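You operate a simulated robot arm through the tools that you are given. There is no shell and no other tool. Be economical: measure what you need, move in short steps, check, and stop when the job is done.

Carry out the task below with a simulated two-armed robot. There is one attempt and no reset: what you move stays moved.

Task
Open the sorting table drawer, take the steel bush from the top of the tool stand and leave it in the inside of the sorting table drawer, then shut the drawer. Put the weight from the top of the sorting table on the silver drip tray. Fetch the steel block with a pull tab and set it on the bed of the squaring jig. Take the cloth card from the top of the gauging bench and leave it on the rubber mat. Put the bottle that says "beige" from the top of the gauging bench on the rubber mat and the bottle marked "blue" on the lower shelf of the gauging bench. Fetch the scrubbing brush and set it on the top of the gauging bench. Any order will do. Set down upright: bottle.

The check looks at the end state, three seconds after you hand in, the way a careful person would. Anything else that was tipped, shoved, dropped, spilled or broken makes it a failure. Flat cloth is picked up by pressing the open fingertips on it (5 to 10 N) and closing them slowly along it; thin cloth reads only 2 to 8 mm in the jaws.

Robot
Two 6-joint arms with two-finger parallel grippers on one trunk, on a base that drives. Base frame: it is fixed to the floor where the robot stands at the start and does not move with it; the origin is under the middle of the robot, x ahead of it, y to its left, z up. Units: mm, rad, N and s.
The left shoulder is at the start at [280, 185, 1105], the right one opposite. With the tool pointing down near the work surface each hand reaches from about 540 to 920 mm from the robot's upright axis, wherever it stands, measured 20 degrees to its own side. Places, roughly: bed of the squaring jig (18x30 cm) [720, 440, 800]; bottle [-7250, -750, 1000]; cloth card [-6500, 250, 750]; drip tray (21x19x3 cm) [1300, 100, 800]; inside of the sorting table drawer [900, 200, 700]; lower shelf of the gauging bench [-6500, 0, 200]; rubber mat (24x30 cm) [-8260, -2540, 860]; scrubbing brush (10x5x4 cm) [-6000, -1800, 900]; sorting table drawer [900, 100, 700]; steel block with a pull tab (5x11x3 cm) [1100, 200, 800]; steel bush (4x4x4 cm) [-2000, -300, 900]; top of the gauging bench [-6500, 0, 900]; weight [1000, 250, 750]. Payload 1.57 kg a hand.
The TCP of each hand is the grasp point between the finger pads, 30 mm short of the fingertips. In the tool frame z runs along the fingers and y along their closing line. Largest opening 80 mm; finger width 17, thickness 12; the body of the gripper, 40 by 82 mm, starts 80 mm behind the TCP.
Orientation is told as [roll, pitch, yaw] about the base's x, y, z axes, in that order, counted from this pose: with the fingers straight down and closing along the base's y, the tool's x points along the base's -x, its y along +y and its z along -z.

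Tools
- The arms move only by the tool jog_arm. It takes "left_increments", "right_increments" or both (then of equal length, played together; a hand with none holds still); each is a list of rows, each a list of 7 numbers: the turn, a rotation vector about the tool's x, y, z in units of 45 degrees (1.0 is 45 degrees), then the shift along the tool's x, y, z in units of 500 mm (1.0 is 500 mm), then the gripper command, from -1 (shut) to 1 (fully open), values between in proportion. In form: [[wx, wy, wz, tx, ty, tz, fingers], ...]. A call has 1 to 20 rows; each row is the pose to reach, as a shift and turn from the pose commanded when the call began, along the tool's axes at that moment. A call with a number of a shift or a turn outside -1 to 1 is refused whole. A row lasts 0.2 s, in which the tool goes at most 50 mm and 0.15 rad; a call with a longer step from one row to the next is refused whole, and so is a gripper value outside its range. Where a pose cannot be reached the arm comes as near as it can. A force on the tool above 40 N (or 10 N above the force at the start of the call, whichever is more), or a blocked arm, ends the call early, and 0.2 s more pass. Each finger travels about 153 mm/s and halts on what it meets, pressing with about 36 N; the grip force reading is that of the motor and also rises with nothing between the fingers. The clock runs only during rows and for 0.2 s after the last one: add rows that repeat a pose to give the fingers time. The reply holds the time, the measured pose of the TCP, the force on the tool along the base axes, the opening and the grip force, in the units named above and with some noise, with the torque about the TCP (base axes, N m) and any sound that the robot's microphone picked up.
- Cameras (640 x 400 px; columns grow to the right, rows downward): "scene" is now at [223.7, 21.6, 1529.7]; the picture's right is [0.33, -0.94, 0.00], its down [-0.81, -0.28, -0.51] and it looks along [0.48, 0.17, -0.86] (base axes); focal length 288 px, centre (320, 200). "left" rides on the left gripper at [72, 7, -122] in its tool frame; the picture's right is [-0.09, 1.00, 0.00], its down [-0.84, -0.08, -0.54] and it looks along [-0.54, -0.05, 0.84] (tool axes); focal length 238 px, centre (320, 200). "right" rides on the right gripper at [72, -7, -122] in its tool frame; the picture's right is [0.09, 1.00, 0.00], its down [-0.84, 0.08, -0.54] and it looks along [-0.54, 0.05, 0.84] (tool axes); focal length 238 px, centre (320, 200). There is no depth. A picture from a camera that has moved, and an enlarged one, comes with that camera's place and axes in the base frame and with its lens.
- grab_frame(camera): a new picture of that camera. It takes no simulated time.
- slide_trunk(by): slides the trunk up (or, below 0, down) by that many mm; the arms and the scene camera ride with it, the base frame stays. It gives what a move gives, with no picture.
- base_move(legs): drives the robot by 1 to 6 legs, each [ahead, turn to the left] in mm and rad, along the robot's own axes; the way and the turn of a leg run together, so that a leg with both is an arc; at most 1500 mm and 3.142 rad a leg. The arms and the cameras ride along, it lands a little off, and it stops where it bumps. It gives what a move gives.
- pan_tilt(pan, tilt): turns the head with the scene camera to pan (to the left, within 1.501 rad either way) and tilt (down, from -0.506 to 1.204), counted from straight ahead of the robot. It gives what a move gives.
- close_up(camera, box): a new picture of the part [left, top, right, bottom] of that camera's present view, enlarged. It takes no simulated time.
- close_job(): hands the job in; it is judged then, once.

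Go step by step. Nothing tells you exact positions but the pictures and the camera data: compare them with the known pose of the tool, close in by small moves and look again before you grip or let go. The budget is 483 turns and 246 pictures, counting those below and the enlarged ones. Unless the task says otherwise, let go and move clear before handing in.

The tools are called after "Emit:" as a command line: name --argument value ..., lists and objects as JSON in quotes. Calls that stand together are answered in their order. jog_arm: Moves the arms, as the interface text tells. Its arguments: {"type":"object","properties":{"left_increments":{"type":"array"},"right_increments":{"type":"array"}},"required":[]} The other tools are called the same way: slide_trunk (by) slides the trunk up or down; base_move (legs) drives the base; pan_tilt (pan, tilt) turns the head that bears the scene camera; grab_frame (camera) takes a picture; close_up (camera, box) takes an enlarged picture of a part of a camera's view; close_job () hands the job in.

At the start:

```text
clock: 0.0
left_position: [538.5, 289.2, 1112.8]
left_tcp_rot: [-0.001, 0.0, 0.0]
left_force: [0.1, -0.7, 0.5]
left_moment: [0.01, 0.0, 0.02]
left_opening: 79.9
left_grasp_force: 0.0
right_position: [594.9, -162.8, 1037.1]
right_tcp_rot: [0.001, 0.001, 0.001]
right_force: [0.3, -0.7, 1.2]
right_moment: [-0.02, 0.04, 0.02]
right_opening: 80.2
right_grasp_force: 0.1
trunk travel left (down, up): [-800.0, 190.0]
robot x, y, heading: [0.9, 0.2, 0.003]
head pan, tilt: [0.337, 1.038]
```

scene: 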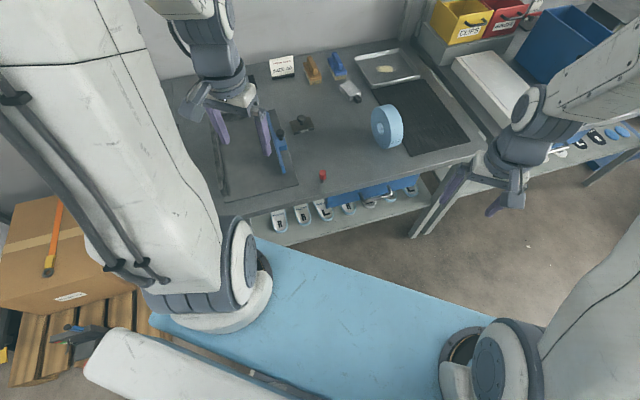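
right: 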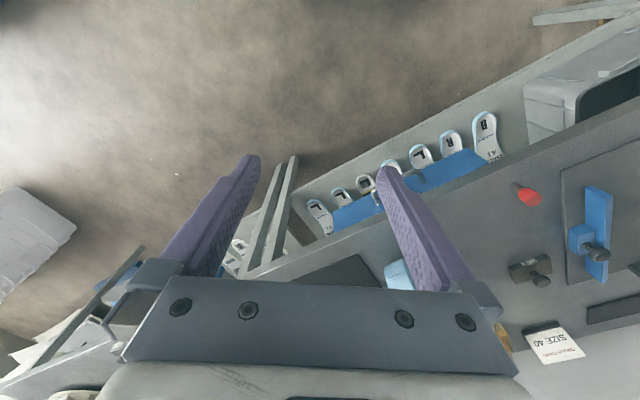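
left: 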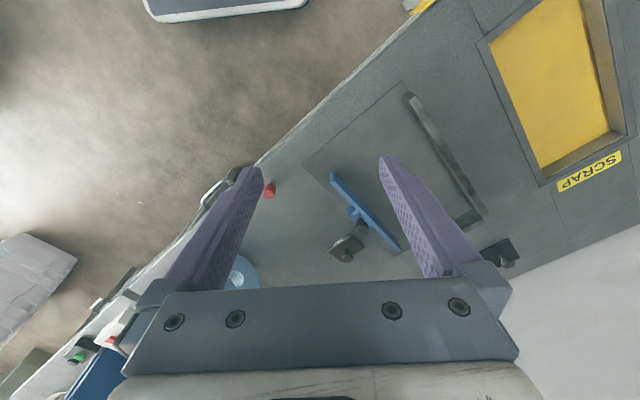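

I see a workbench ahead with the squaring jig, a blue tape roll and a drip tray. First I'll look around with the head.

Emit:
pan_tilt --pan 0.1 --tilt 0.75

```text
clock: 0.8
left_position: [537.5, 288.9, 1110.5]
left_tcp_rot: [0.0, 0.002, -0.001]
left_force: [0.1, 0.4, 0.4]
left_moment: [0.0, 0.0, -0.01]
left_opening: 80.1
left_grasp_force: 0.0
right_position: [594.8, -163.2, 1037.2]
right_tcp_rot: [-0.001, 0.0, 0.0]
right_force: [-0.5, -0.1, 0.0]
right_moment: [0.02, -0.01, -0.03]
right_opening: 80.2
right_grasp_force: 0.1
trunk travel left (down, up): [-800.0, 190.0]
robot x, y, heading: [-1.0, 1.9, -0.001]
head pan, tilt: [0.099, 0.75]
```

Emit:
grab_frame --camera "scene"

Emit:
close_up --camera "scene" --box '[160, 80, 480, 280]'

```text
242 pictures are left
camera scene: at [242.6, 7.6, 1551.3], right [0.1, -0.99, 0.0], down [-0.68, -0.07, -0.73], along [0.73, 0.07, -0.68], focal length 288 px, centre (320, 200)
```

scene: 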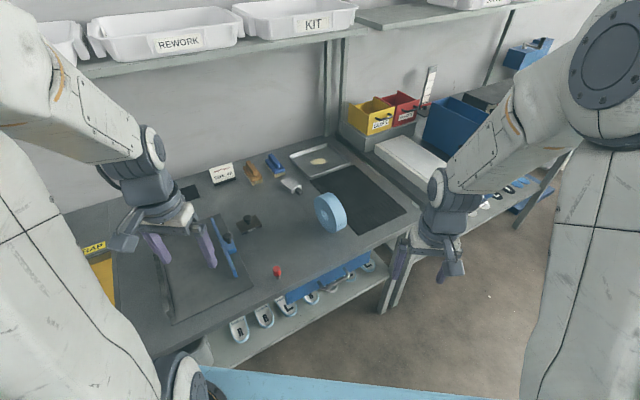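

```text
2.00 times, centred on (320, 180) of scene
camera zoom: at [242.6, 7.6, 1551.3], right [0.1, -0.99, 0.0], down [-0.68, -0.07, -0.73], along [0.73, 0.07, -0.68], focal length 576 px, centre (320, 240)
```

zoom: 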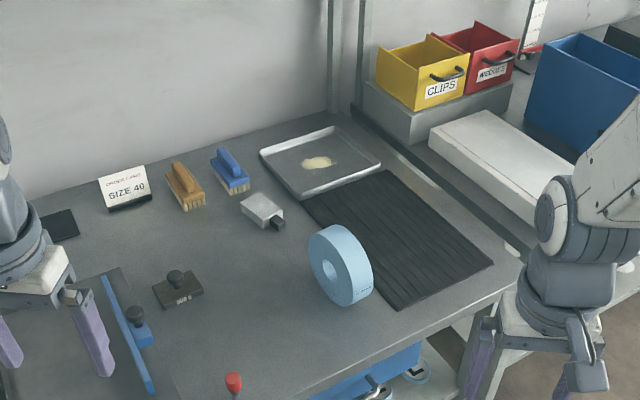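

Emit:
close_up --camera "scene" --box '[200, 140, 360, 240]'

Emit:
close_up --camera "scene" --box '[220, 220, 420, 345]'

Emit:
pan_tilt --pan 1.0 --tilt 0.6

Emit:
grab_frame --camera "scene"

Emit:
pan_tilt --pan -1.0 --tilt 0.6

Emit:
grab_frame --camera "scene"

```text
4.00 times, centred on (280, 190) of scene
camera zoom: at [242.6, 7.6, 1551.3], right [0.1, -0.99, 0.0], down [-0.68, -0.07, -0.73], along [0.73, 0.07, -0.68], focal length 1152 px, centre (480, 240)
```

zoom: 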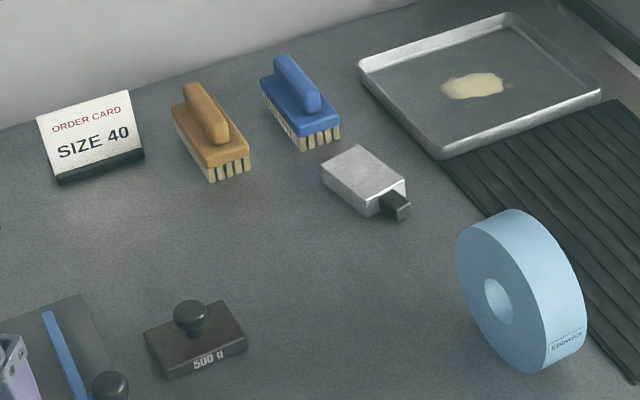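

```text
3.20 times, centred on (320, 282) of scene
camera zoom: at [242.6, 7.6, 1551.3], right [0.1, -0.99, 0.0], down [-0.68, -0.07, -0.73], along [0.73, 0.07, -0.68], focal length 922 px, centre (320, -64)
```

zoom: 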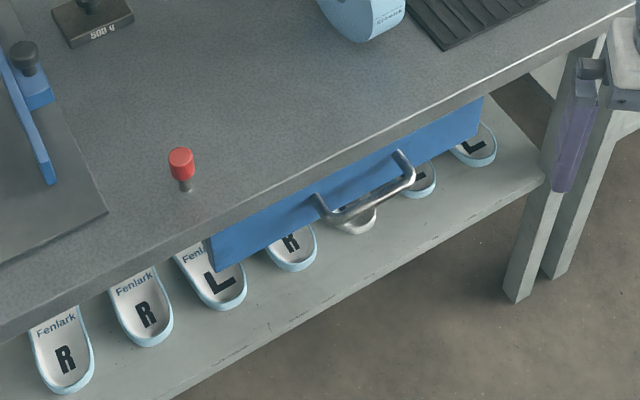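

```text
clock: 2.0
left_position: [539.5, 288.4, 1111.5]
left_tcp_rot: [-0.002, 0.0, 0.0]
left_force: [0.0, -0.2, 0.2]
left_moment: [0.02, -0.01, 0.01]
left_opening: 80.0
left_grasp_force: 0.0
right_position: [594.8, -163.5, 1036.4]
right_tcp_rot: [0.0, 0.002, -0.001]
right_force: [0.4, 0.2, 0.4]
right_moment: [0.02, 0.03, 0.01]
right_opening: 80.0
right_grasp_force: 0.0
trunk travel left (down, up): [-800.0, 190.0]
robot x, y, heading: [-3.4, -1.4, -0.002]
head pan, tilt: [1.0, 0.6]
```

```text
238 pictures are left
camera scene: at [208.0, 73.7, 1564.3], right [0.84, -0.54, 0.0], down [-0.31, -0.48, -0.82], along [0.45, 0.69, -0.57], focal length 288 px, centre (320, 200)
```

scene: 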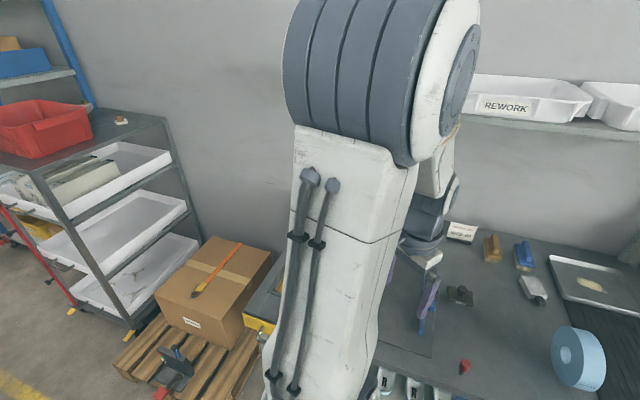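

```text
clock: 3.9
left_position: [538.4, 288.8, 1111.2]
left_tcp_rot: [-0.001, -0.001, 0.0]
left_force: [-0.2, 0.3, -0.8]
left_moment: [0.0, -0.03, -0.04]
left_opening: 79.8
left_grasp_force: 0.0
right_position: [594.2, -164.4, 1036.9]
right_tcp_rot: [-0.001, 0.0, 0.0]
right_force: [0.5, 1.0, 0.1]
right_moment: [0.02, 0.03, -0.06]
right_opening: 79.8
right_grasp_force: 0.1
trunk travel left (down, up): [-800.0, 190.0]
robot x, y, heading: [2.9, 2.2, 0.004]
head pan, tilt: [-1.0, 0.6]
```

```text
237 pictures are left
camera scene: at [208.0, -75.0, 1564.3], right [-0.84, -0.54, 0.0], down [-0.31, 0.48, -0.83], along [0.45, -0.69, -0.56], focal length 288 px, centre (320, 200)
```

scene: 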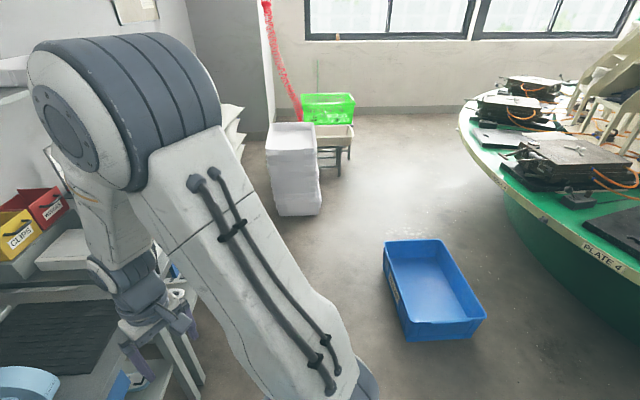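

Emit:
pan_tilt --pan 0.0 --tilt 1.2

Emit:
grab_frame --camera "scene"

Emit:
pan_tilt --pan -1.5 --tilt 0.35

Emit:
grab_frame --camera "scene"

Emit:
pan_tilt --pan 1.5 --tilt 0.35

Emit:
grab_frame --camera "scene"

```text
clock: 5.2
left_position: [538.5, 289.4, 1112.9]
left_tcp_rot: [-0.001, 0.0, 0.0]
left_force: [0.3, -0.1, -0.9]
left_moment: [-0.01, 0.01, -0.03]
left_opening: 80.0
left_grasp_force: 0.0
right_position: [594.6, -164.1, 1036.8]
right_tcp_rot: [0.0, -0.001, 0.001]
right_force: [1.1, -0.2, 0.5]
right_moment: [-0.03, 0.03, 0.01]
right_opening: 80.2
right_grasp_force: 0.1
trunk travel left (down, up): [-800.0, 190.0]
robot x, y, heading: [5.5, -0.6, 0.002]
head pan, tilt: [0.0, 1.201]
```

```text
236 pictures are left
camera scene: at [216.2, -0.7, 1519.7], right [0.0, -1.0, 0.0], down [-0.93, 0.0, -0.36], along [0.36, 0.0, -0.93], focal length 288 px, centre (320, 200)
```

scene: 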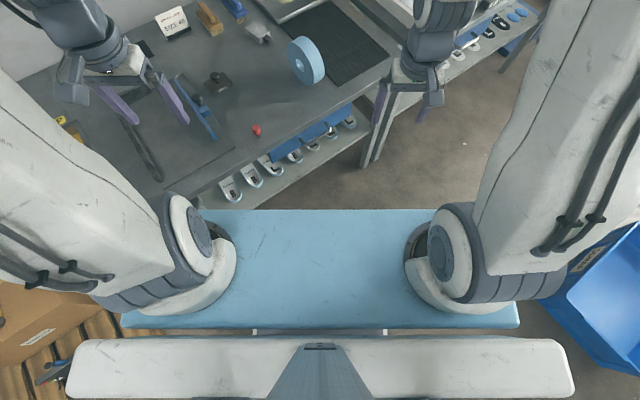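

```text
clock: 6.8
left_position: [539.5, 288.8, 1112.9]
left_tcp_rot: [0.001, 0.0, -0.002]
left_force: [0.4, 0.2, 0.1]
left_moment: [0.01, 0.01, -0.01]
left_opening: 79.9
left_grasp_force: 0.1
right_position: [595.0, -163.7, 1037.3]
right_tcp_rot: [0.0, -0.001, -0.001]
right_force: [-0.1, 0.2, -0.5]
right_moment: [-0.03, 0.01, 0.03]
right_opening: 79.9
right_grasp_force: 0.1
trunk travel left (down, up): [-800.0, 190.0]
robot x, y, heading: [2.5, -2.9, 0.003]
head pan, tilt: [-1.499, 0.351]
```

```text
235 pictures are left
camera scene: at [166.9, -93.5, 1587.0], right [-1.0, -0.07, 0.0], down [-0.02, 0.34, -0.94], along [0.07, -0.94, -0.34], focal length 288 px, centre (320, 200)
```

scene: 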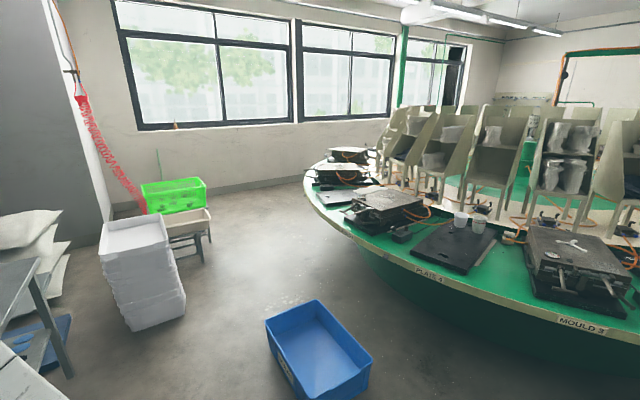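

```text
clock: 9.4
left_position: [538.0, 288.0, 1111.7]
left_tcp_rot: [0.0, 0.002, 0.0]
left_force: [-0.8, 0.1, -0.1]
left_moment: [0.03, 0.0, 0.01]
left_opening: 80.0
left_grasp_force: 0.0
right_position: [595.7, -163.2, 1037.8]
right_tcp_rot: [0.001, 0.0, 0.0]
right_force: [0.8, 0.7, 0.0]
right_moment: [-0.01, 0.0, 0.0]
right_opening: 80.0
right_grasp_force: 0.1
trunk travel left (down, up): [-800.0, 190.0]
robot x, y, heading: [3.1, -1.0, 0.001]
head pan, tilt: [1.499, 0.351]
```

```text
234 pictures are left
camera scene: at [166.9, 92.2, 1587.0], right [1.0, -0.07, 0.0], down [-0.02, -0.34, -0.94], along [0.07, 0.94, -0.34], focal length 288 px, centre (320, 200)
```

scene: 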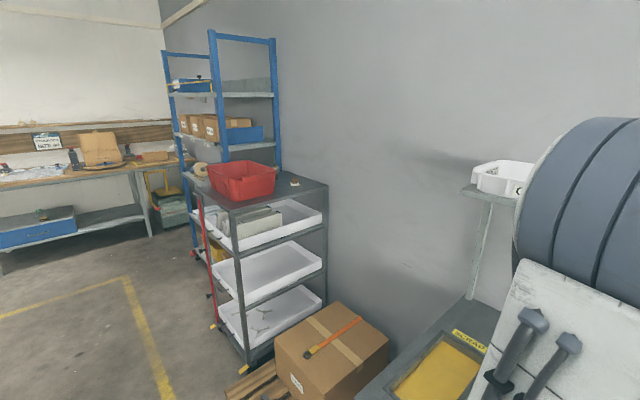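

The table edge is yawed about 0.62 rad left of my heading. I'll drive to stand square in front of its right half, then re-measure from there.

Emit:
base_move --legs '[[0, -0.68], [446, 0], [0, 1.297]]'

Emit:
pan_tilt --pan 0.0 --tilt 0.9

Emit:
grab_frame --camera "scene"

```text
clock: 17.2
left_position: [607.2, 266.4, 1111.4]
left_tcp_rot: [0.0, 0.0, 0.641]
left_force: [0.2, 0.3, -1.2]
left_moment: [-0.01, 0.03, 0.03]
left_opening: 80.2
left_grasp_force: 0.1
right_position: [922.5, -63.4, 1037.4]
right_tcp_rot: [0.0, 0.0, 0.642]
right_force: [0.3, -0.1, -0.4]
right_moment: [0.0, 0.01, 0.01]
right_opening: 80.1
right_grasp_force: 0.0
trunk travel left (down, up): [-800.0, 190.0]
robot x, y, heading: [347.9, -287.2, 0.642]
head pan, tilt: [1.499, 0.351]
```

```text
clock: 18.9
left_position: [607.0, 266.2, 1111.7]
left_tcp_rot: [-0.001, 0.0, 0.641]
left_force: [0.1, -0.3, -0.1]
left_moment: [0.0, -0.02, 0.0]
left_opening: 80.1
left_grasp_force: 0.0
right_position: [921.1, -63.6, 1037.3]
right_tcp_rot: [0.002, 0.001, 0.642]
right_force: [0.4, -0.3, 0.0]
right_moment: [0.0, -0.02, -0.01]
right_opening: 79.9
right_grasp_force: 0.1
trunk travel left (down, up): [-800.0, 190.0]
robot x, y, heading: [344.6, -288.8, 0.639]
head pan, tilt: [0.0, 0.901]
```

```text
233 pictures are left
camera scene: at [536.4, -147.2, 1539.5], right [0.6, -0.8, 0.0], down [-0.63, -0.47, -0.62], along [0.5, 0.37, -0.78], focal length 288 px, centre (320, 200)
```

scene: 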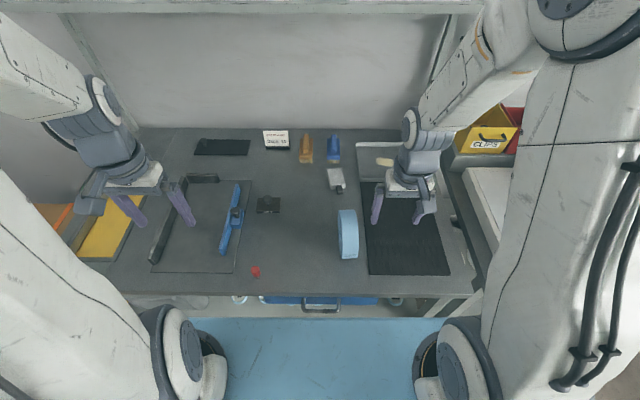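

Emit:
base_move --legs '[[80, 0]]'

Emit:
grab_frame --camera "scene"

Emit:
close_up --camera "scene" --box '[200, 120, 360, 220]'

```text
clock: 19.9
left_position: [671.6, 313.6, 1112.2]
left_tcp_rot: [0.0, -0.001, 0.642]
left_force: [-0.5, -0.3, -0.1]
left_moment: [0.01, -0.04, -0.02]
left_opening: 80.1
left_grasp_force: 0.1
right_position: [987.4, -15.5, 1037.8]
right_tcp_rot: [0.001, 0.001, 0.641]
right_force: [-0.4, 0.2, -0.7]
right_moment: [0.03, -0.01, -0.02]
right_opening: 80.1
right_grasp_force: 0.0
trunk travel left (down, up): [-800.0, 190.0]
robot x, y, heading: [412.0, -239.2, 0.644]
head pan, tilt: [0.0, 0.901]
```

```text
232 pictures are left
camera scene: at [600.6, -99.7, 1539.6], right [0.6, -0.8, 0.0], down [-0.63, -0.47, -0.62], along [0.5, 0.37, -0.78], focal length 288 px, centre (320, 200)
```

scene: 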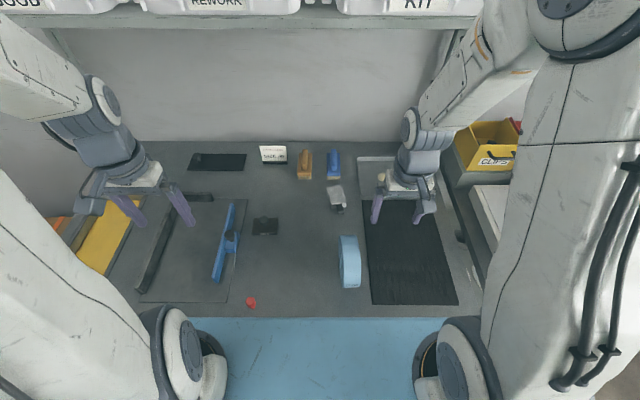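

```text
4.00 times, centred on (280, 170) of scene
camera zoom: at [600.6, -99.7, 1539.6], right [0.6, -0.8, 0.0], down [-0.63, -0.47, -0.62], along [0.5, 0.37, -0.78], focal length 1152 px, centre (480, 320)
```

zoom: 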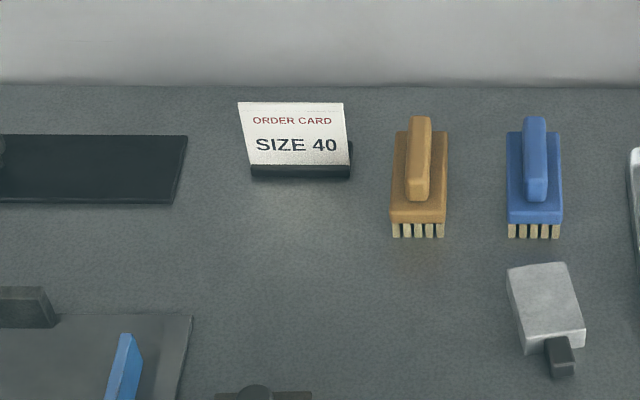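

Base stopped where I wanted. The 500 g weight is at about local (717, 166), the table top near z 800. I'll move the left arm aside and bring the right hand over the weight.

Emit:
jog_arm --left_increments '[[0, 0, 0, 0, 0.05, 0, 1], [0, 0, 0, 0, 0.1, 0, 1], [0, 0, 0, 0, 0.15, 0, 1], [0, 0, 0, 0, 0.2, 0, 1], [0, 0, 0, 0, 0.2, 0, 1], [0, 0, 0, 0, 0.2, 0, 1], [0, 0, 0, 0, 0.2, 0, 1], [0, 0, 0, 0, 0.2, 0, 1], [0, 0, 0, 0, 0.2, 0, 1], [0, 0, 0, 0, 0.2, 0, 1]]' --right_increments '[[0, 0, 0, 0, 0, 0, 1], [0, 0, 0, -0.03, 0.08, 0.0, 1], [0, 0, 0, -0.06, 0.16, 0, 1], [0, 0, 0, -0.09, 0.24, 0, 1], [0, 0, 0, -0.12, 0.32, 0, 1], [0, 0, 0, -0.15, 0.4, 0, 1], [0, 0, 0, -0.18, 0.48, 0, 1], [0, 0, 0, -0.21, 0.56, 0, 1], [0, 0, 0, -0.24, 0.64, 0, 1], [0, 0, 0, -0.244, 0.662, 0, 1]]'

Emit:
grab_frame --camera "right"

Emit:
grab_frame --camera "scene"

```text
clock: 22.1
left_position: [611.4, 393.0, 1112.6]
left_tcp_rot: [0.0, 0.0, 0.64]
left_force: [-0.1, 0.9, 0.6]
left_moment: [0.0, 0.01, -0.03]
left_opening: 80.0
left_grasp_force: 0.1
right_position: [887.0, 324.2, 1037.1]
right_tcp_rot: [0.0, 0.001, 0.64]
right_force: [0.0, -0.3, 0.2]
right_moment: [-0.02, -0.03, -0.02]
right_opening: 80.1
right_grasp_force: 0.0
trunk travel left (down, up): [-800.0, 190.0]
robot x, y, heading: [411.5, -239.3, 0.644]
head pan, tilt: [0.0, 0.901]
```

```text
230 pictures are left
camera right: at [833.2, 275.6, 1158.0], right [-0.67, 0.74, 0.0], down [0.62, 0.56, 0.54], along [0.4, 0.36, -0.84], focal length 238 px, centre (320, 200)
```

right: 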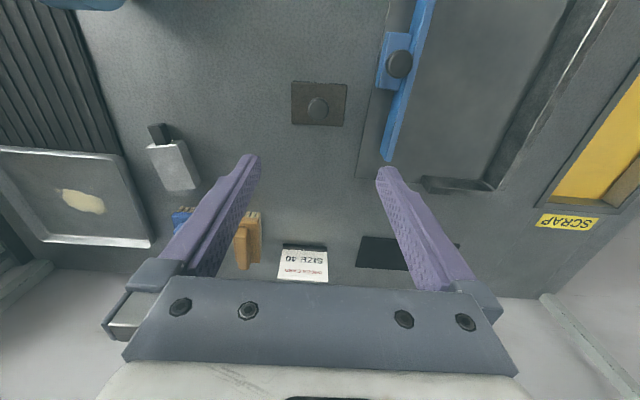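

```text
229 pictures are left
camera scene: at [601.0, -99.1, 1539.5], right [0.6, -0.8, 0.0], down [-0.63, -0.47, -0.62], along [0.5, 0.37, -0.78], focal length 288 px, centre (320, 200)
```

scene: 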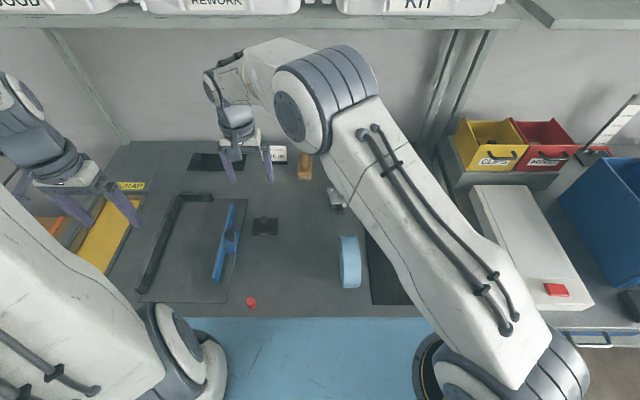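

Emit:
jog_arm --right_increments '[[0, 0, 0, 0.016, -0.005, 0.08, 1], [0, 0, 0, 0.016, -0.005, 0.16, 1], [0, 0, 0, 0.016, -0.005, 0.24, 1], [0, 0, 0, 0.016, -0.005, 0.3, 1], [0, 0, 0, 0.016, -0.005, 0.33, 1]]'

Emit:
grab_frame --camera "right"

Emit:
close_up --camera "scene" --box '[205, 170, 325, 245]'

```text
clock: 23.3
left_position: [612.6, 392.5, 1113.1]
left_tcp_rot: [0.0, 0.0, 0.64]
left_force: [0.1, 0.1, 0.9]
left_moment: [0.0, 0.03, 0.02]
left_opening: 80.0
left_grasp_force: 0.0
right_position: [882.2, 316.4, 870.9]
right_tcp_rot: [-0.001, 0.0, 0.64]
right_force: [-0.2, -0.1, 0.7]
right_moment: [0.0, -0.01, -0.01]
right_opening: 80.2
right_grasp_force: 0.0
trunk travel left (down, up): [-800.0, 190.0]
robot x, y, heading: [413.0, -241.9, 0.643]
head pan, tilt: [0.0, 0.901]
```

```text
228 pictures are left
camera right: at [828.7, 266.9, 992.0], right [-0.67, 0.74, 0.0], down [0.62, 0.56, 0.54], along [0.4, 0.36, -0.84], focal length 238 px, centre (320, 200)
```

right: 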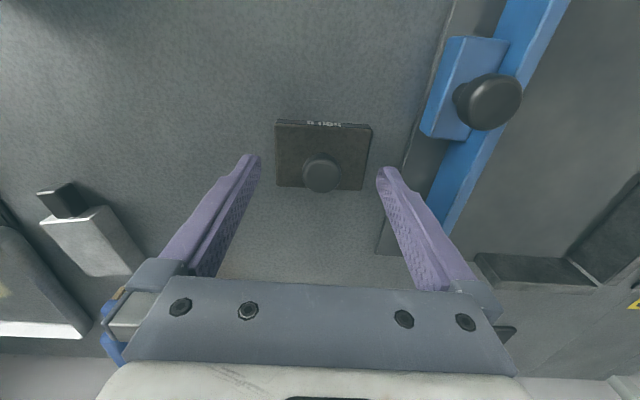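

```text
5.33 times, centred on (265, 208) of scene
camera zoom: at [601.0, -99.3, 1539.5], right [0.6, -0.8, 0.0], down [-0.63, -0.47, -0.62], along [0.5, 0.37, -0.78], focal length 1537 px, centre (613, 160)
```

zoom: 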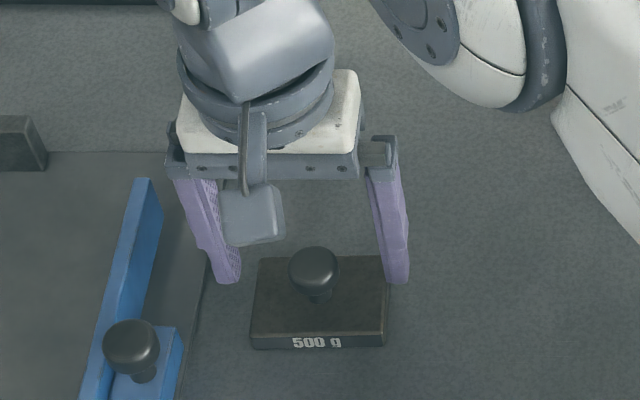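

Emit:
jog_arm --right_increments '[[0, 0, 0, 0, 0.002, 0.015, 1], [0, 0, 0, 0, 0.002, 0.03, 1], [0, 0, 0, 0, 0.002, 0.03, 0], [0, 0, 0, 0, 0.002, 0.03, -1], [0, 0, 0, 0, 0.002, 0.03, -1], [0, 0, 0, 0, 0.002, 0.03, -1], [0, 0, 0, 0, 0.002, 0.03, -1]]'

Emit:
grab_frame --camera "right"

```text
clock: 24.9
left_position: [610.9, 392.5, 1113.0]
left_tcp_rot: [0.0, 0.0, 0.641]
left_force: [-0.3, 0.5, -0.3]
left_moment: [0.0, -0.01, 0.03]
left_opening: 80.1
left_grasp_force: 0.0
right_position: [882.3, 315.9, 856.9]
right_tcp_rot: [0.0, 0.001, 0.641]
right_force: [-0.9, 1.0, 0.1]
right_moment: [0.04, -0.01, -0.04]
right_opening: 27.0
right_grasp_force: 36.0
trunk travel left (down, up): [-800.0, 190.0]
robot x, y, heading: [413.9, -238.8, 0.638]
head pan, tilt: [0.0, 0.901]
```

```text
226 pictures are left
camera right: at [828.3, 267.9, 978.0], right [-0.67, 0.74, 0.0], down [0.62, 0.56, 0.54], along [0.4, 0.36, -0.84], focal length 238 px, centre (320, 200)
```

right: 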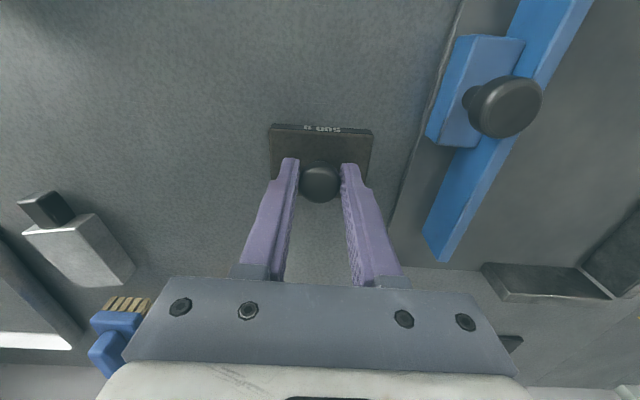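

Emit:
jog_arm --right_increments '[[0, 0, 0, 0, 0, -0.04, -1], [0, 0, 0, 0, 0, -0.1, -1], [0, 0, 0, 0, 0, -0.18, -1], [0, 0, 0, 0, 0, -0.26, -1], [0, 0, 0, -0.02, -0.06, -0.29, -1], [0, 0, 0, -0.05, -0.14, -0.29, -1], [0, 0, 0, -0.08, -0.23, -0.29, -1], [0, 0, 0, -0.11, -0.32, -0.29, -1], [0, 0, 0, -0.14, -0.41, -0.29, -1], [0, 0, 0, -0.17, -0.5, -0.29, -1], [0, 0, 0, -0.2, -0.59, -0.29, -1], [0, 0, 0, -0.23, -0.68, -0.29, -1], [0, 0, 0, -0.26, -0.76, -0.29, -1], [0, 0, 0, -0.28, -0.81, -0.29, -1], [0, 0, 0, -0.28, -0.82, -0.29, -1]]'

Emit:
grab_frame --camera "right"

Emit:
grab_frame --camera "scene"

```text
clock: 28.1
left_position: [611.3, 392.5, 1112.5]
left_tcp_rot: [0.002, -0.001, 0.642]
left_force: [-0.2, -1.2, -0.1]
left_moment: [-0.03, 0.0, 0.01]
left_opening: 79.9
left_grasp_force: 0.1
right_position: [1239.8, 72.2, 1001.2]
right_tcp_rot: [-0.001, 0.0, 0.642]
right_force: [0.4, 0.3, -0.6]
right_moment: [-0.01, 0.01, -0.04]
right_opening: 0.3
right_grasp_force: 21.3
trunk travel left (down, up): [-800.0, 190.0]
robot x, y, heading: [410.7, -236.8, 0.644]
head pan, tilt: [0.0, 0.901]
```

```text
225 pictures are left
camera right: at [1185.8, 22.7, 1122.2], right [-0.67, 0.74, 0.0], down [0.62, 0.56, 0.54], along [0.4, 0.36, -0.84], focal length 238 px, centre (320, 200)
```

right: 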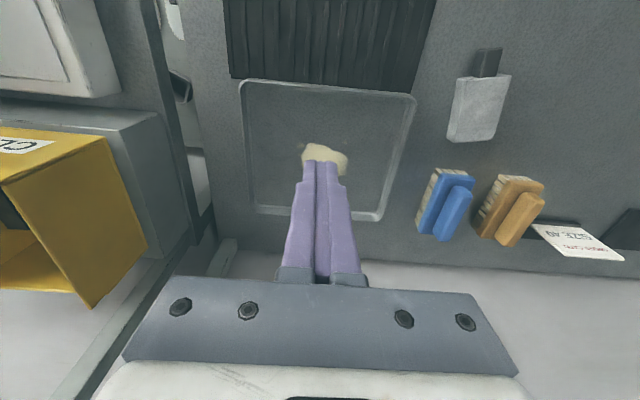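

```text
224 pictures are left
camera scene: at [601.1, -99.4, 1539.5], right [0.6, -0.8, 0.0], down [-0.63, -0.47, -0.62], along [0.5, 0.37, -0.78], focal length 288 px, centre (320, 200)
```

scene: 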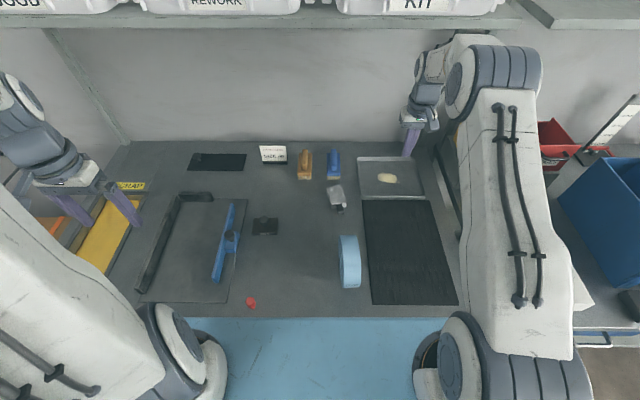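

The knob slipped out of the jaws and the weight stayed where it was. I'll go back and grip its body across the narrow side, with the hand turned 90°.

Emit:
jog_arm --right_increments '[[0, 0, 0.15, 0.03, 0.08, 0, 1], [0, 0, 0.3, 0.06, 0.16, 0, 1], [0, 0, 0.45, 0.09, 0.25, 0, 1], [0, 0, 0.6, 0.12, 0.34, 0, 1], [0, 0, 0.75, 0.15, 0.43, 0, 1], [0, 0, 0.9, 0.18, 0.52, 0, 1], [0, 0, 1, 0.21, 0.61, 0, 1], [0, 0, 1, 0.24, 0.7, 0, 1], [0, 0, 1, 0.27, 0.79, 0, 1], [0, 0, 1, 0.28, 0.82, 0, 1]]'

Emit:
jog_arm --right_increments '[[0, 0, 0.15, 0, 0, 0, 1], [0, 0, 0.3, 0, 0, 0, 1], [0, 0, 0.45, 0, 0, 0, 1], [0, 0, 0.6, 0, 0, 0, 1], [0, 0, 0.75, 0, 0, 0, 1], [0, 0, 0.9, 0, 0, 0, 1], [0, 0, 1, 0, 0, 0, 1], [0, 0, 1, 0, 0, 0, 1]]'

Emit:
grab_frame --camera "right"

```text
clock: 30.3
left_position: [612.1, 394.1, 1113.5]
left_tcp_rot: [0.0, -0.001, 0.641]
left_force: [-1.1, -0.3, -0.1]
left_moment: [-0.02, 0.0, 0.01]
left_opening: 79.9
left_grasp_force: 0.0
right_position: [880.7, 316.7, 1001.9]
right_tcp_rot: [-0.002, -0.001, -0.145]
right_force: [-0.6, -0.6, -0.4]
right_moment: [-0.02, -0.03, 0.01]
right_opening: 80.2
right_grasp_force: 0.0
trunk travel left (down, up): [-800.0, 190.0]
robot x, y, heading: [412.6, -237.8, 0.641]
head pan, tilt: [0.0, 0.901]
```

```text
clock: 32.1
left_position: [612.0, 394.1, 1113.2]
left_tcp_rot: [0.0, 0.0, 0.641]
left_force: [-0.2, -0.4, -1.0]
left_moment: [0.02, 0.0, -0.03]
left_opening: 80.0
left_grasp_force: 0.0
right_position: [881.0, 317.0, 1001.7]
right_tcp_rot: [0.0, -0.001, -0.934]
right_force: [-0.4, 0.8, 0.7]
right_moment: [-0.02, -0.02, 0.04]
right_opening: 80.2
right_grasp_force: 0.2
trunk travel left (down, up): [-800.0, 190.0]
robot x, y, heading: [415.3, -238.5, 0.646]
head pan, tilt: [0.0, 0.901]
```

```text
223 pictures are left
camera right: at [833.5, 370.2, 1123.3], right [0.74, 0.67, 0.0], down [0.56, -0.63, 0.54], along [0.36, -0.4, -0.84], focal length 238 px, centre (320, 200)
```

right: 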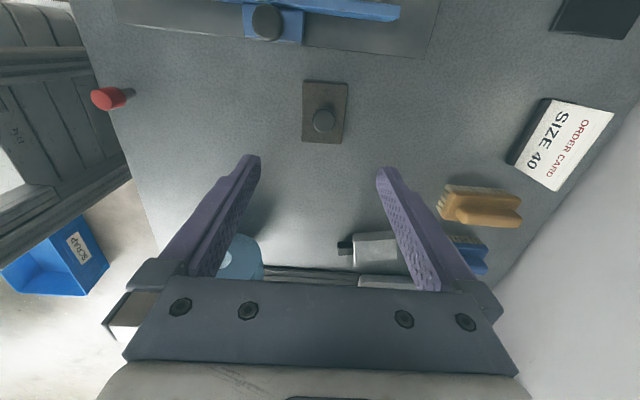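

Emit:
jog_arm --right_increments '[[0, 0, 0, 0.005, 0.005, 0.08, 1], [0, 0, 0, 0.005, 0.005, 0.16, 1], [0, 0, 0, 0.005, 0.005, 0.24, 1], [0, 0, 0, 0.005, 0.005, 0.29, 1], [0, 0, 0, 0.005, 0.005, 0.3, 1]]'

Emit:
grab_frame --camera "right"

Emit:
close_up --camera "scene" --box '[205, 170, 325, 245]'

```text
clock: 33.3
left_position: [611.8, 393.0, 1113.4]
left_tcp_rot: [0.001, 0.0, 0.642]
left_force: [-0.1, -1.2, -0.6]
left_moment: [0.04, 0.02, 0.0]
left_opening: 79.8
left_grasp_force: 0.2
right_position: [883.4, 319.4, 851.4]
right_tcp_rot: [0.001, -0.001, -0.932]
right_force: [-0.1, 1.0, 0.1]
right_moment: [0.0, 0.02, -0.03]
right_opening: 80.2
right_grasp_force: 0.1
trunk travel left (down, up): [-800.0, 190.0]
robot x, y, heading: [409.8, -240.8, 0.644]
head pan, tilt: [0.0, 0.901]
```

```text
222 pictures are left
camera right: at [834.6, 373.3, 973.2], right [0.74, 0.67, 0.0], down [0.56, -0.63, 0.54], along [0.36, -0.4, -0.84], focal length 238 px, centre (320, 200)
```

right: 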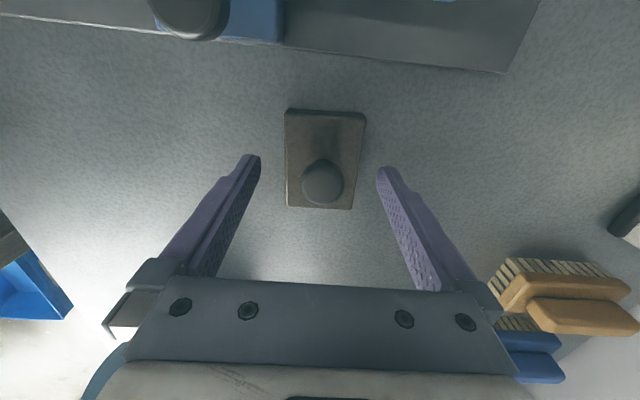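

```text
5.33 times, centred on (265, 208) of scene
camera zoom: at [601.0, -99.2, 1539.5], right [0.6, -0.8, 0.0], down [-0.63, -0.47, -0.62], along [0.5, 0.37, -0.78], focal length 1537 px, centre (613, 160)
```

zoom: 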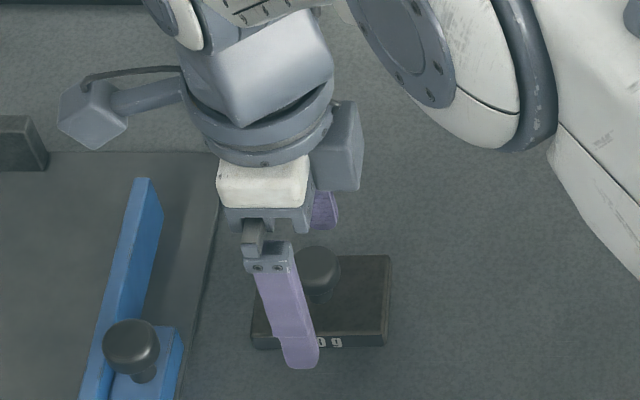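

Emit:
jog_arm --right_increments '[[0, 0, 0, 0, 0, 0.016, 1], [0, 0, 0, 0, 0, 0.028, 1], [0, 0, 0, 0, 0, 0.036, 1], [0, 0, 0, 0, 0, 0.036, 0], [0, 0, 0, 0, 0, 0.036, -1], [0, 0, 0, 0, 0, 0.036, -1], [0, 0, 0, 0, 0, 0.036, -1], [0, 0, 0, 0, 0, 0.036, -1]]'

```text
clock: 35.1
left_position: [611.9, 393.0, 1112.6]
left_tcp_rot: [0.0, 0.001, 0.641]
left_force: [-0.1, 0.1, -0.3]
left_moment: [0.0, 0.01, -0.01]
left_opening: 80.1
left_grasp_force: 0.0
right_position: [882.3, 320.0, 833.4]
right_tcp_rot: [0.0, 0.0, -0.929]
right_force: [-1.7, 1.0, 0.1]
right_moment: [0.12, 0.05, 0.04]
right_opening: 55.0
right_grasp_force: 36.2
trunk travel left (down, up): [-800.0, 190.0]
robot x, y, heading: [413.5, -241.2, 0.641]
head pan, tilt: [0.0, 0.901]
```

Emit:
jog_arm --right_increments '[[0, 0, 0, 0, 0, -0.04, -1], [0, 0, 0, 0, 0, -0.1, -1], [0, 0, 0, 0, 0, -0.17, -1], [0, 0, 0, 0, 0, -0.24, -1], [0, 0, 0, -0.08, 0.035, -0.24, -1], [0, 0, 0, -0.16, 0.07, -0.24, -1], [0, 0, 0, -0.24, 0.104, -0.24, -1], [0, 0, 0, -0.32, 0.139, -0.24, -1], [0, 0, 0, -0.4, 0.173, -0.24, -1], [0, 0, 0, -0.48, 0.207, -0.24, -1], [0, 0, 0, -0.56, 0.242, -0.24, -1], [0, 0, 0, -0.64, 0.277, -0.24, -1], [0, 0, 0, -0.72, 0.311, -0.24, -1], [0, 0, 0, -0.78, 0.337, -0.24, -1], [0, 0, 0, -0.807, 0.349, -0.24, -1], [0, 0, 0, -0.807, 0.349, -0.24, -1]]'

Emit:
grab_frame --camera "right"

Emit:
close_up --camera "scene" --box '[320, 80, 480, 180]'

```text
clock: 38.5
left_position: [612.6, 392.9, 1112.1]
left_tcp_rot: [0.0, 0.002, 0.64]
left_force: [-0.2, 0.3, 0.3]
left_moment: [-0.01, -0.02, -0.02]
left_opening: 79.9
left_grasp_force: 0.0
right_position: [1262.8, 102.2, 952.2]
right_tcp_rot: [-0.004, -0.001, -0.931]
right_force: [-0.7, 0.8, -4.1]
right_moment: [0.02, -0.02, 0.0]
right_opening: 54.8
right_grasp_force: 36.1
trunk travel left (down, up): [-800.0, 190.0]
robot x, y, heading: [410.7, -242.5, 0.644]
head pan, tilt: [0.0, 0.901]
```

```text
220 pictures are left
camera right: at [1214.4, 155.1, 1073.9], right [0.74, 0.67, 0.0], down [0.56, -0.62, 0.54], along [0.36, -0.4, -0.84], focal length 238 px, centre (320, 200)
```

right: 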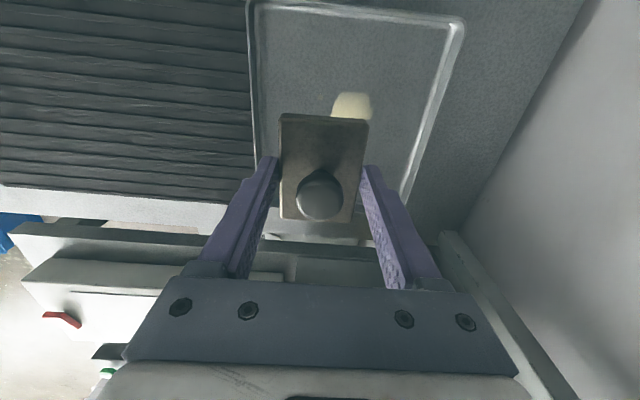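

```text
4.00 times, centred on (400, 130) of scene
camera zoom: at [601.4, -99.3, 1539.4], right [0.6, -0.8, 0.0], down [-0.63, -0.47, -0.62], along [0.5, 0.37, -0.78], focal length 1152 px, centre (0, 480)
```

zoom: 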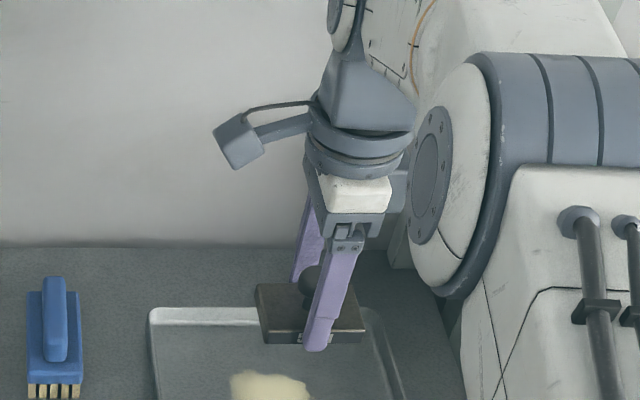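

Emit:
jog_arm --right_increments '[[0, 0, 0, -0.05, 0.01, 0, -1], [0, 0, 0, -0.07, 0.01, 0.06, -1], [0, 0, 0, -0.07, 0.01, 0.13, -1], [0, 0, 0, -0.07, 0.01, 0.2, -1], [0, 0, 0, -0.07, 0.01, 0.215, -1], [0, 0, 0, -0.07, 0.01, 0.222, -1], [0, 0, 0, -0.07, 0.01, 0.228, -1], [0, 0, 0, -0.07, 0.01, 0.228, -1]]'

Emit:
grab_frame --camera "right"

```text
clock: 40.3
left_position: [611.4, 392.7, 1112.5]
left_tcp_rot: [0.001, 0.0, 0.641]
left_force: [0.2, 0.1, -1.0]
left_moment: [-0.04, -0.01, -0.01]
left_opening: 80.0
left_grasp_force: 0.2
right_position: [1280.2, 73.8, 845.0]
right_tcp_rot: [0.0, 0.0, -0.929]
right_force: [-0.3, -0.1, -4.4]
right_moment: [0.02, 0.01, -0.01]
right_opening: 54.7
right_grasp_force: 36.0
right hand out of reach, approached as far as the arm can: row 4, 5, 6, 7, 8
trunk travel left (down, up): [-800.0, 190.0]
robot x, y, heading: [412.2, -239.4, 0.645]
head pan, tilt: [0.0, 0.901]
```

```text
218 pictures are left
camera right: at [1232.1, 126.5, 966.4], right [0.74, 0.67, 0.0], down [0.56, -0.62, 0.54], along [0.36, -0.4, -0.84], focal length 238 px, centre (320, 200)
```

right: 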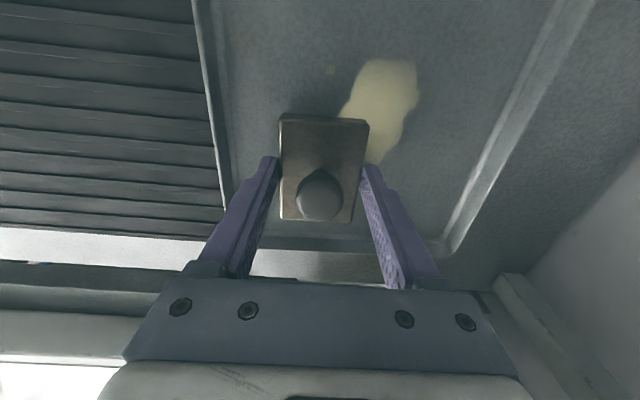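

Emit:
slide_trunk --by -6

```text
clock: 40.9
left_position: [612.0, 393.8, 1106.8]
left_tcp_rot: [-0.001, 0.001, 0.64]
left_force: [0.4, 0.7, -0.3]
left_moment: [0.02, 0.01, 0.03]
left_opening: 80.0
left_grasp_force: 0.0
right_position: [1280.0, 73.7, 841.0]
right_tcp_rot: [0.002, -0.002, -0.929]
right_force: [-3.7, -1.9, 8.1]
right_moment: [-0.14, 0.47, 0.06]
right_opening: 54.7
right_grasp_force: 35.9
trunk travel left (down, up): [-794.0, 196.0]
robot x, y, heading: [409.1, -239.8, 0.643]
head pan, tilt: [0.0, 0.901]
```

Emit:
jog_arm --right_increments '[[0, 0, 0, 0, 0, 0, 0.5], [0, 0, 0, 0, 0, 0, 0.75], [0, 0, 0, 0, 0, 0, 0.75], [0, 0, 0, 0, 0, -0.04, 0.75], [0, 0, 0, 0, 0, -0.1, 0.75], [0, 0, 0, 0, 0, -0.18, 0.75], [0, 0, 0, 0, 0, -0.26, 0.75]]'

Emit:
grab_frame --camera "right"

```text
clock: 42.5
left_position: [612.2, 392.7, 1107.7]
left_tcp_rot: [0.001, -0.001, 0.64]
left_force: [0.7, -0.5, 0.8]
left_moment: [0.05, 0.01, 0.01]
left_opening: 80.0
left_grasp_force: 0.1
right_position: [1290.4, 79.1, 969.6]
right_tcp_rot: [-0.002, 0.0, -0.931]
right_force: [-0.4, 1.2, 0.8]
right_moment: [-0.03, 0.01, 0.02]
right_opening: 69.8
right_grasp_force: 0.0
right hand out of reach, approached as far as the arm can: row 5, 6, 7
trunk travel left (down, up): [-794.0, 196.0]
robot x, y, heading: [409.7, -239.5, 0.643]
head pan, tilt: [0.0, 0.901]
```

```text
217 pictures are left
camera right: at [1243.1, 132.5, 1090.7], right [0.74, 0.67, 0.0], down [0.56, -0.62, 0.54], along [0.36, -0.4, -0.84], focal length 238 px, centre (320, 200)
```

right: 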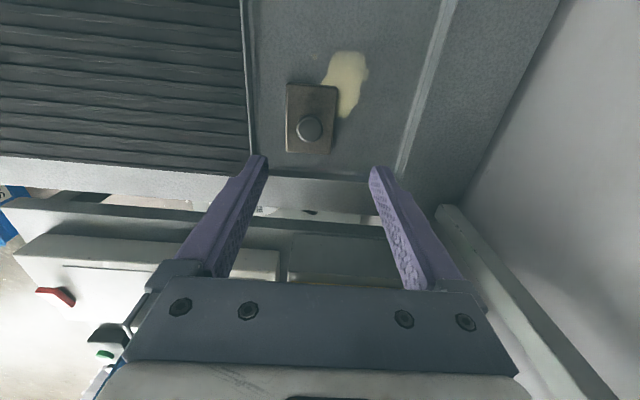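

The weight now stands in the tray, clear of the residue. Next the right arm backs off and the left hand goes over the pull-tab block at about local (816, -52).

Emit:
jog_arm --right_increments '[[0, 0, -0.15, 0, -0.08, -0.02, 0.75], [0, 0, -0.3, 0, -0.16, -0.04, 0.75], [0, 0, -0.45, 0, -0.24, -0.06, 0.75], [0, 0, -0.6, 0, -0.32, -0.08, 0.75], [0, 0, -0.75, 0, -0.4, -0.1, 0.75], [0, 0, -0.9, 0, -0.48, -0.1, 0.75], [0, 0, -1, 0, -0.5, -0.1, 0.75], [0, 0, -1, 0, -0.5, -0.1, 0.75], [0, 0, -1, 0, -0.5, -0.1, 0.75], [0, 0, -1, 0, -0.5, -0.1, 0.75], [0, 0, -1, 0, -0.5, -0.1, 0.75], [0, 0, -1, 0, -0.5, -0.1, 0.75], [0, 0, -1, 0, -0.5, -0.1, 0.75], [0, 0, -1, 0, -0.5, -0.1, 0.75], [0, 0, -1, 0, -0.5, -0.1, 0.75]]' --left_increments '[[0, 0, 0, 0, 0, 0, 1], [0, 0, 0, 0, 0, 0, 1], [0, 0, 0, 0, 0, 0, 1], [0, 0, 0, -0.05, -0.08, 0, 1], [0, 0, 0, -0.1, -0.16, 0, 1], [0, 0, 0, -0.15, -0.24, 0, 1], [0, 0, 0, -0.2, -0.32, 0, 1], [0, 0, -0.1, -0.25, -0.4, 0, 1], [0, 0, -0.19, -0.3, -0.48, 0, 1], [0, 0, -0.19, -0.35, -0.56, 0, 1], [0, 0, -0.19, -0.4, -0.64, 0.02, 1], [0, 0, -0.19, -0.45, -0.72, 0.04, 1], [0, 0, -0.19, -0.5, -0.8, 0.08, 1], [0, 0, -0.19, -0.55, -0.87, 0.12, 1], [0, 0, -0.19, -0.55, -0.87, 0.15, 1]]'

Emit:
grab_frame --camera "left"

Emit:
grab_frame --camera "scene"

```text
refused: row 13 steps farther than a row can; nothing moved
```

```text
216 pictures are left
camera left: at [550.8, 355.0, 1229.4], right [-0.52, 0.85, 0.0], down [0.72, 0.44, 0.54], along [0.46, 0.28, -0.84], focal length 238 px, centre (320, 200)
```

left: 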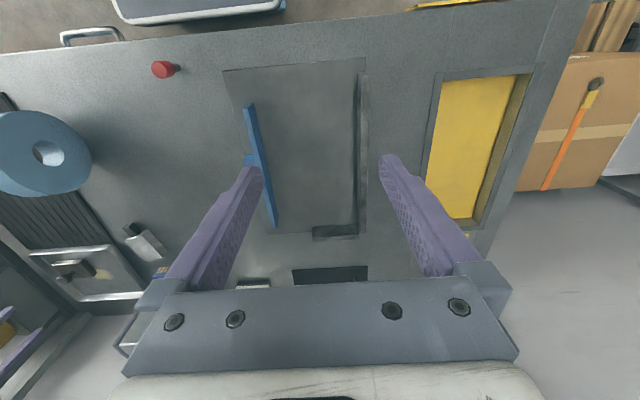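

```text
215 pictures are left
camera scene: at [601.1, -99.3, 1533.4], right [0.6, -0.8, 0.0], down [-0.63, -0.47, -0.62], along [0.5, 0.37, -0.78], focal length 288 px, centre (320, 200)
```

scene: 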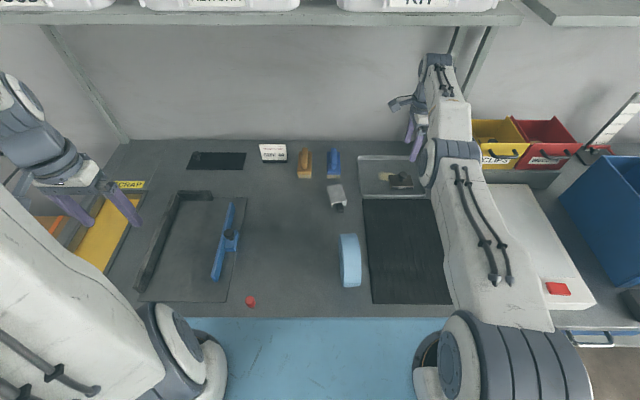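

A step was too long; I'll replay it with smaller steps.

Emit:
jog_arm --right_increments '[[0, 0, -0.15, 0, -0.08, -0.02, 0.75], [0, 0, -0.3, 0, -0.16, -0.04, 0.75], [0, 0, -0.45, 0, -0.24, -0.06, 0.75], [0, 0, -0.6, 0, -0.32, -0.08, 0.75], [0, 0, -0.75, 0, -0.4, -0.1, 0.75], [0, 0, -0.9, 0, -0.48, -0.1, 0.75], [0, 0, -1, 0, -0.5, -0.1, 0.75], [0, 0, -1, 0, -0.5, -0.1, 0.75], [0, 0, -1, 0, -0.5, -0.1, 0.75], [0, 0, -1, 0, -0.5, -0.1, 0.75], [0, 0, -1, 0, -0.5, -0.1, 0.75], [0, 0, -1, 0, -0.5, -0.1, 0.75], [0, 0, -1, 0, -0.5, -0.1, 0.75], [0, 0, -1, 0, -0.5, -0.1, 0.75], [0, 0, -1, 0, -0.5, -0.1, 0.75], [0, 0, -1, 0, -0.5, -0.1, 0.75]]' --left_increments '[[0, 0, 0, 0, 0, 0, 1], [0, 0, 0, 0, 0, 0, 1], [0, 0, 0, 0, 0, 0, 1], [0, 0, 0, -0.05, -0.08, 0, 1], [0, 0, 0, -0.1, -0.16, 0, 1], [0, 0, 0, -0.15, -0.24, 0, 1], [0, 0, 0, -0.2, -0.32, 0, 1], [0, 0, -0.1, -0.25, -0.4, 0, 1], [0, 0, -0.19, -0.3, -0.48, 0, 1], [0, 0, -0.19, -0.35, -0.56, 0, 1], [0, 0, -0.19, -0.4, -0.64, 0, 1], [0, 0, -0.19, -0.45, -0.72, 0, 1], [0, 0, -0.19, -0.5, -0.8, 0, 1], [0, 0, -0.19, -0.55, -0.87, 0.03, 1], [0, 0, -0.19, -0.55, -0.87, 0.1, 1], [0, 0, -0.19, -0.55, -0.87, 0.15, 1]]'

Emit:
grab_frame --camera "left"

```text
clock: 43.7
left_position: [697.7, 361.1, 1109.5]
left_tcp_rot: [0.0, 0.001, 0.643]
left_force: [-0.8, 0.6, -0.3]
left_moment: [-0.01, -0.03, 0.03]
left_opening: 80.0
left_grasp_force: 0.2
right_position: [1226.7, 26.8, 1052.8]
right_tcp_rot: [-0.282, 0.228, -0.422]
right_force: [-0.2, -0.6, 0.2]
right_moment: [0.0, 0.01, -0.03]
right_opening: 70.2
right_grasp_force: 0.1
right hand out of reach, approached as far as the arm can: row 1, 2, 3, 4, 5, 6
trunk travel left (down, up): [-794.0, 196.0]
robot x, y, heading: [411.5, -240.2, 0.648]
head pan, tilt: [0.0, 0.901]
stopped in row 6 (right hand): the arm was blocked; the commanded pose is now the measured one
```

```text
214 pictures are left
camera left: at [636.4, 323.2, 1231.3], right [-0.52, 0.85, 0.0], down [0.72, 0.44, 0.54], along [0.46, 0.28, -0.84], focal length 238 px, centre (320, 200)
```

left: 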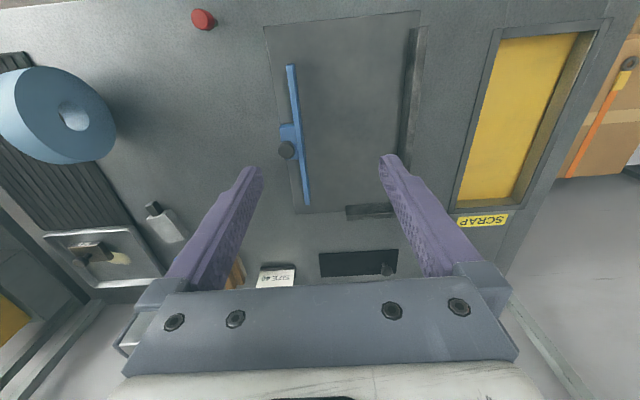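

Emit:
grab_frame --camera "scene"

```text
213 pictures are left
camera scene: at [600.9, -98.6, 1534.8], right [0.6, -0.8, 0.0], down [-0.63, -0.47, -0.62], along [0.5, 0.37, -0.78], focal length 288 px, centre (320, 200)
```

scene: 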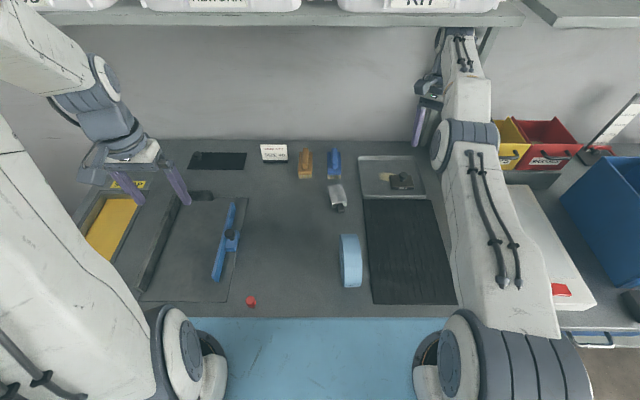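

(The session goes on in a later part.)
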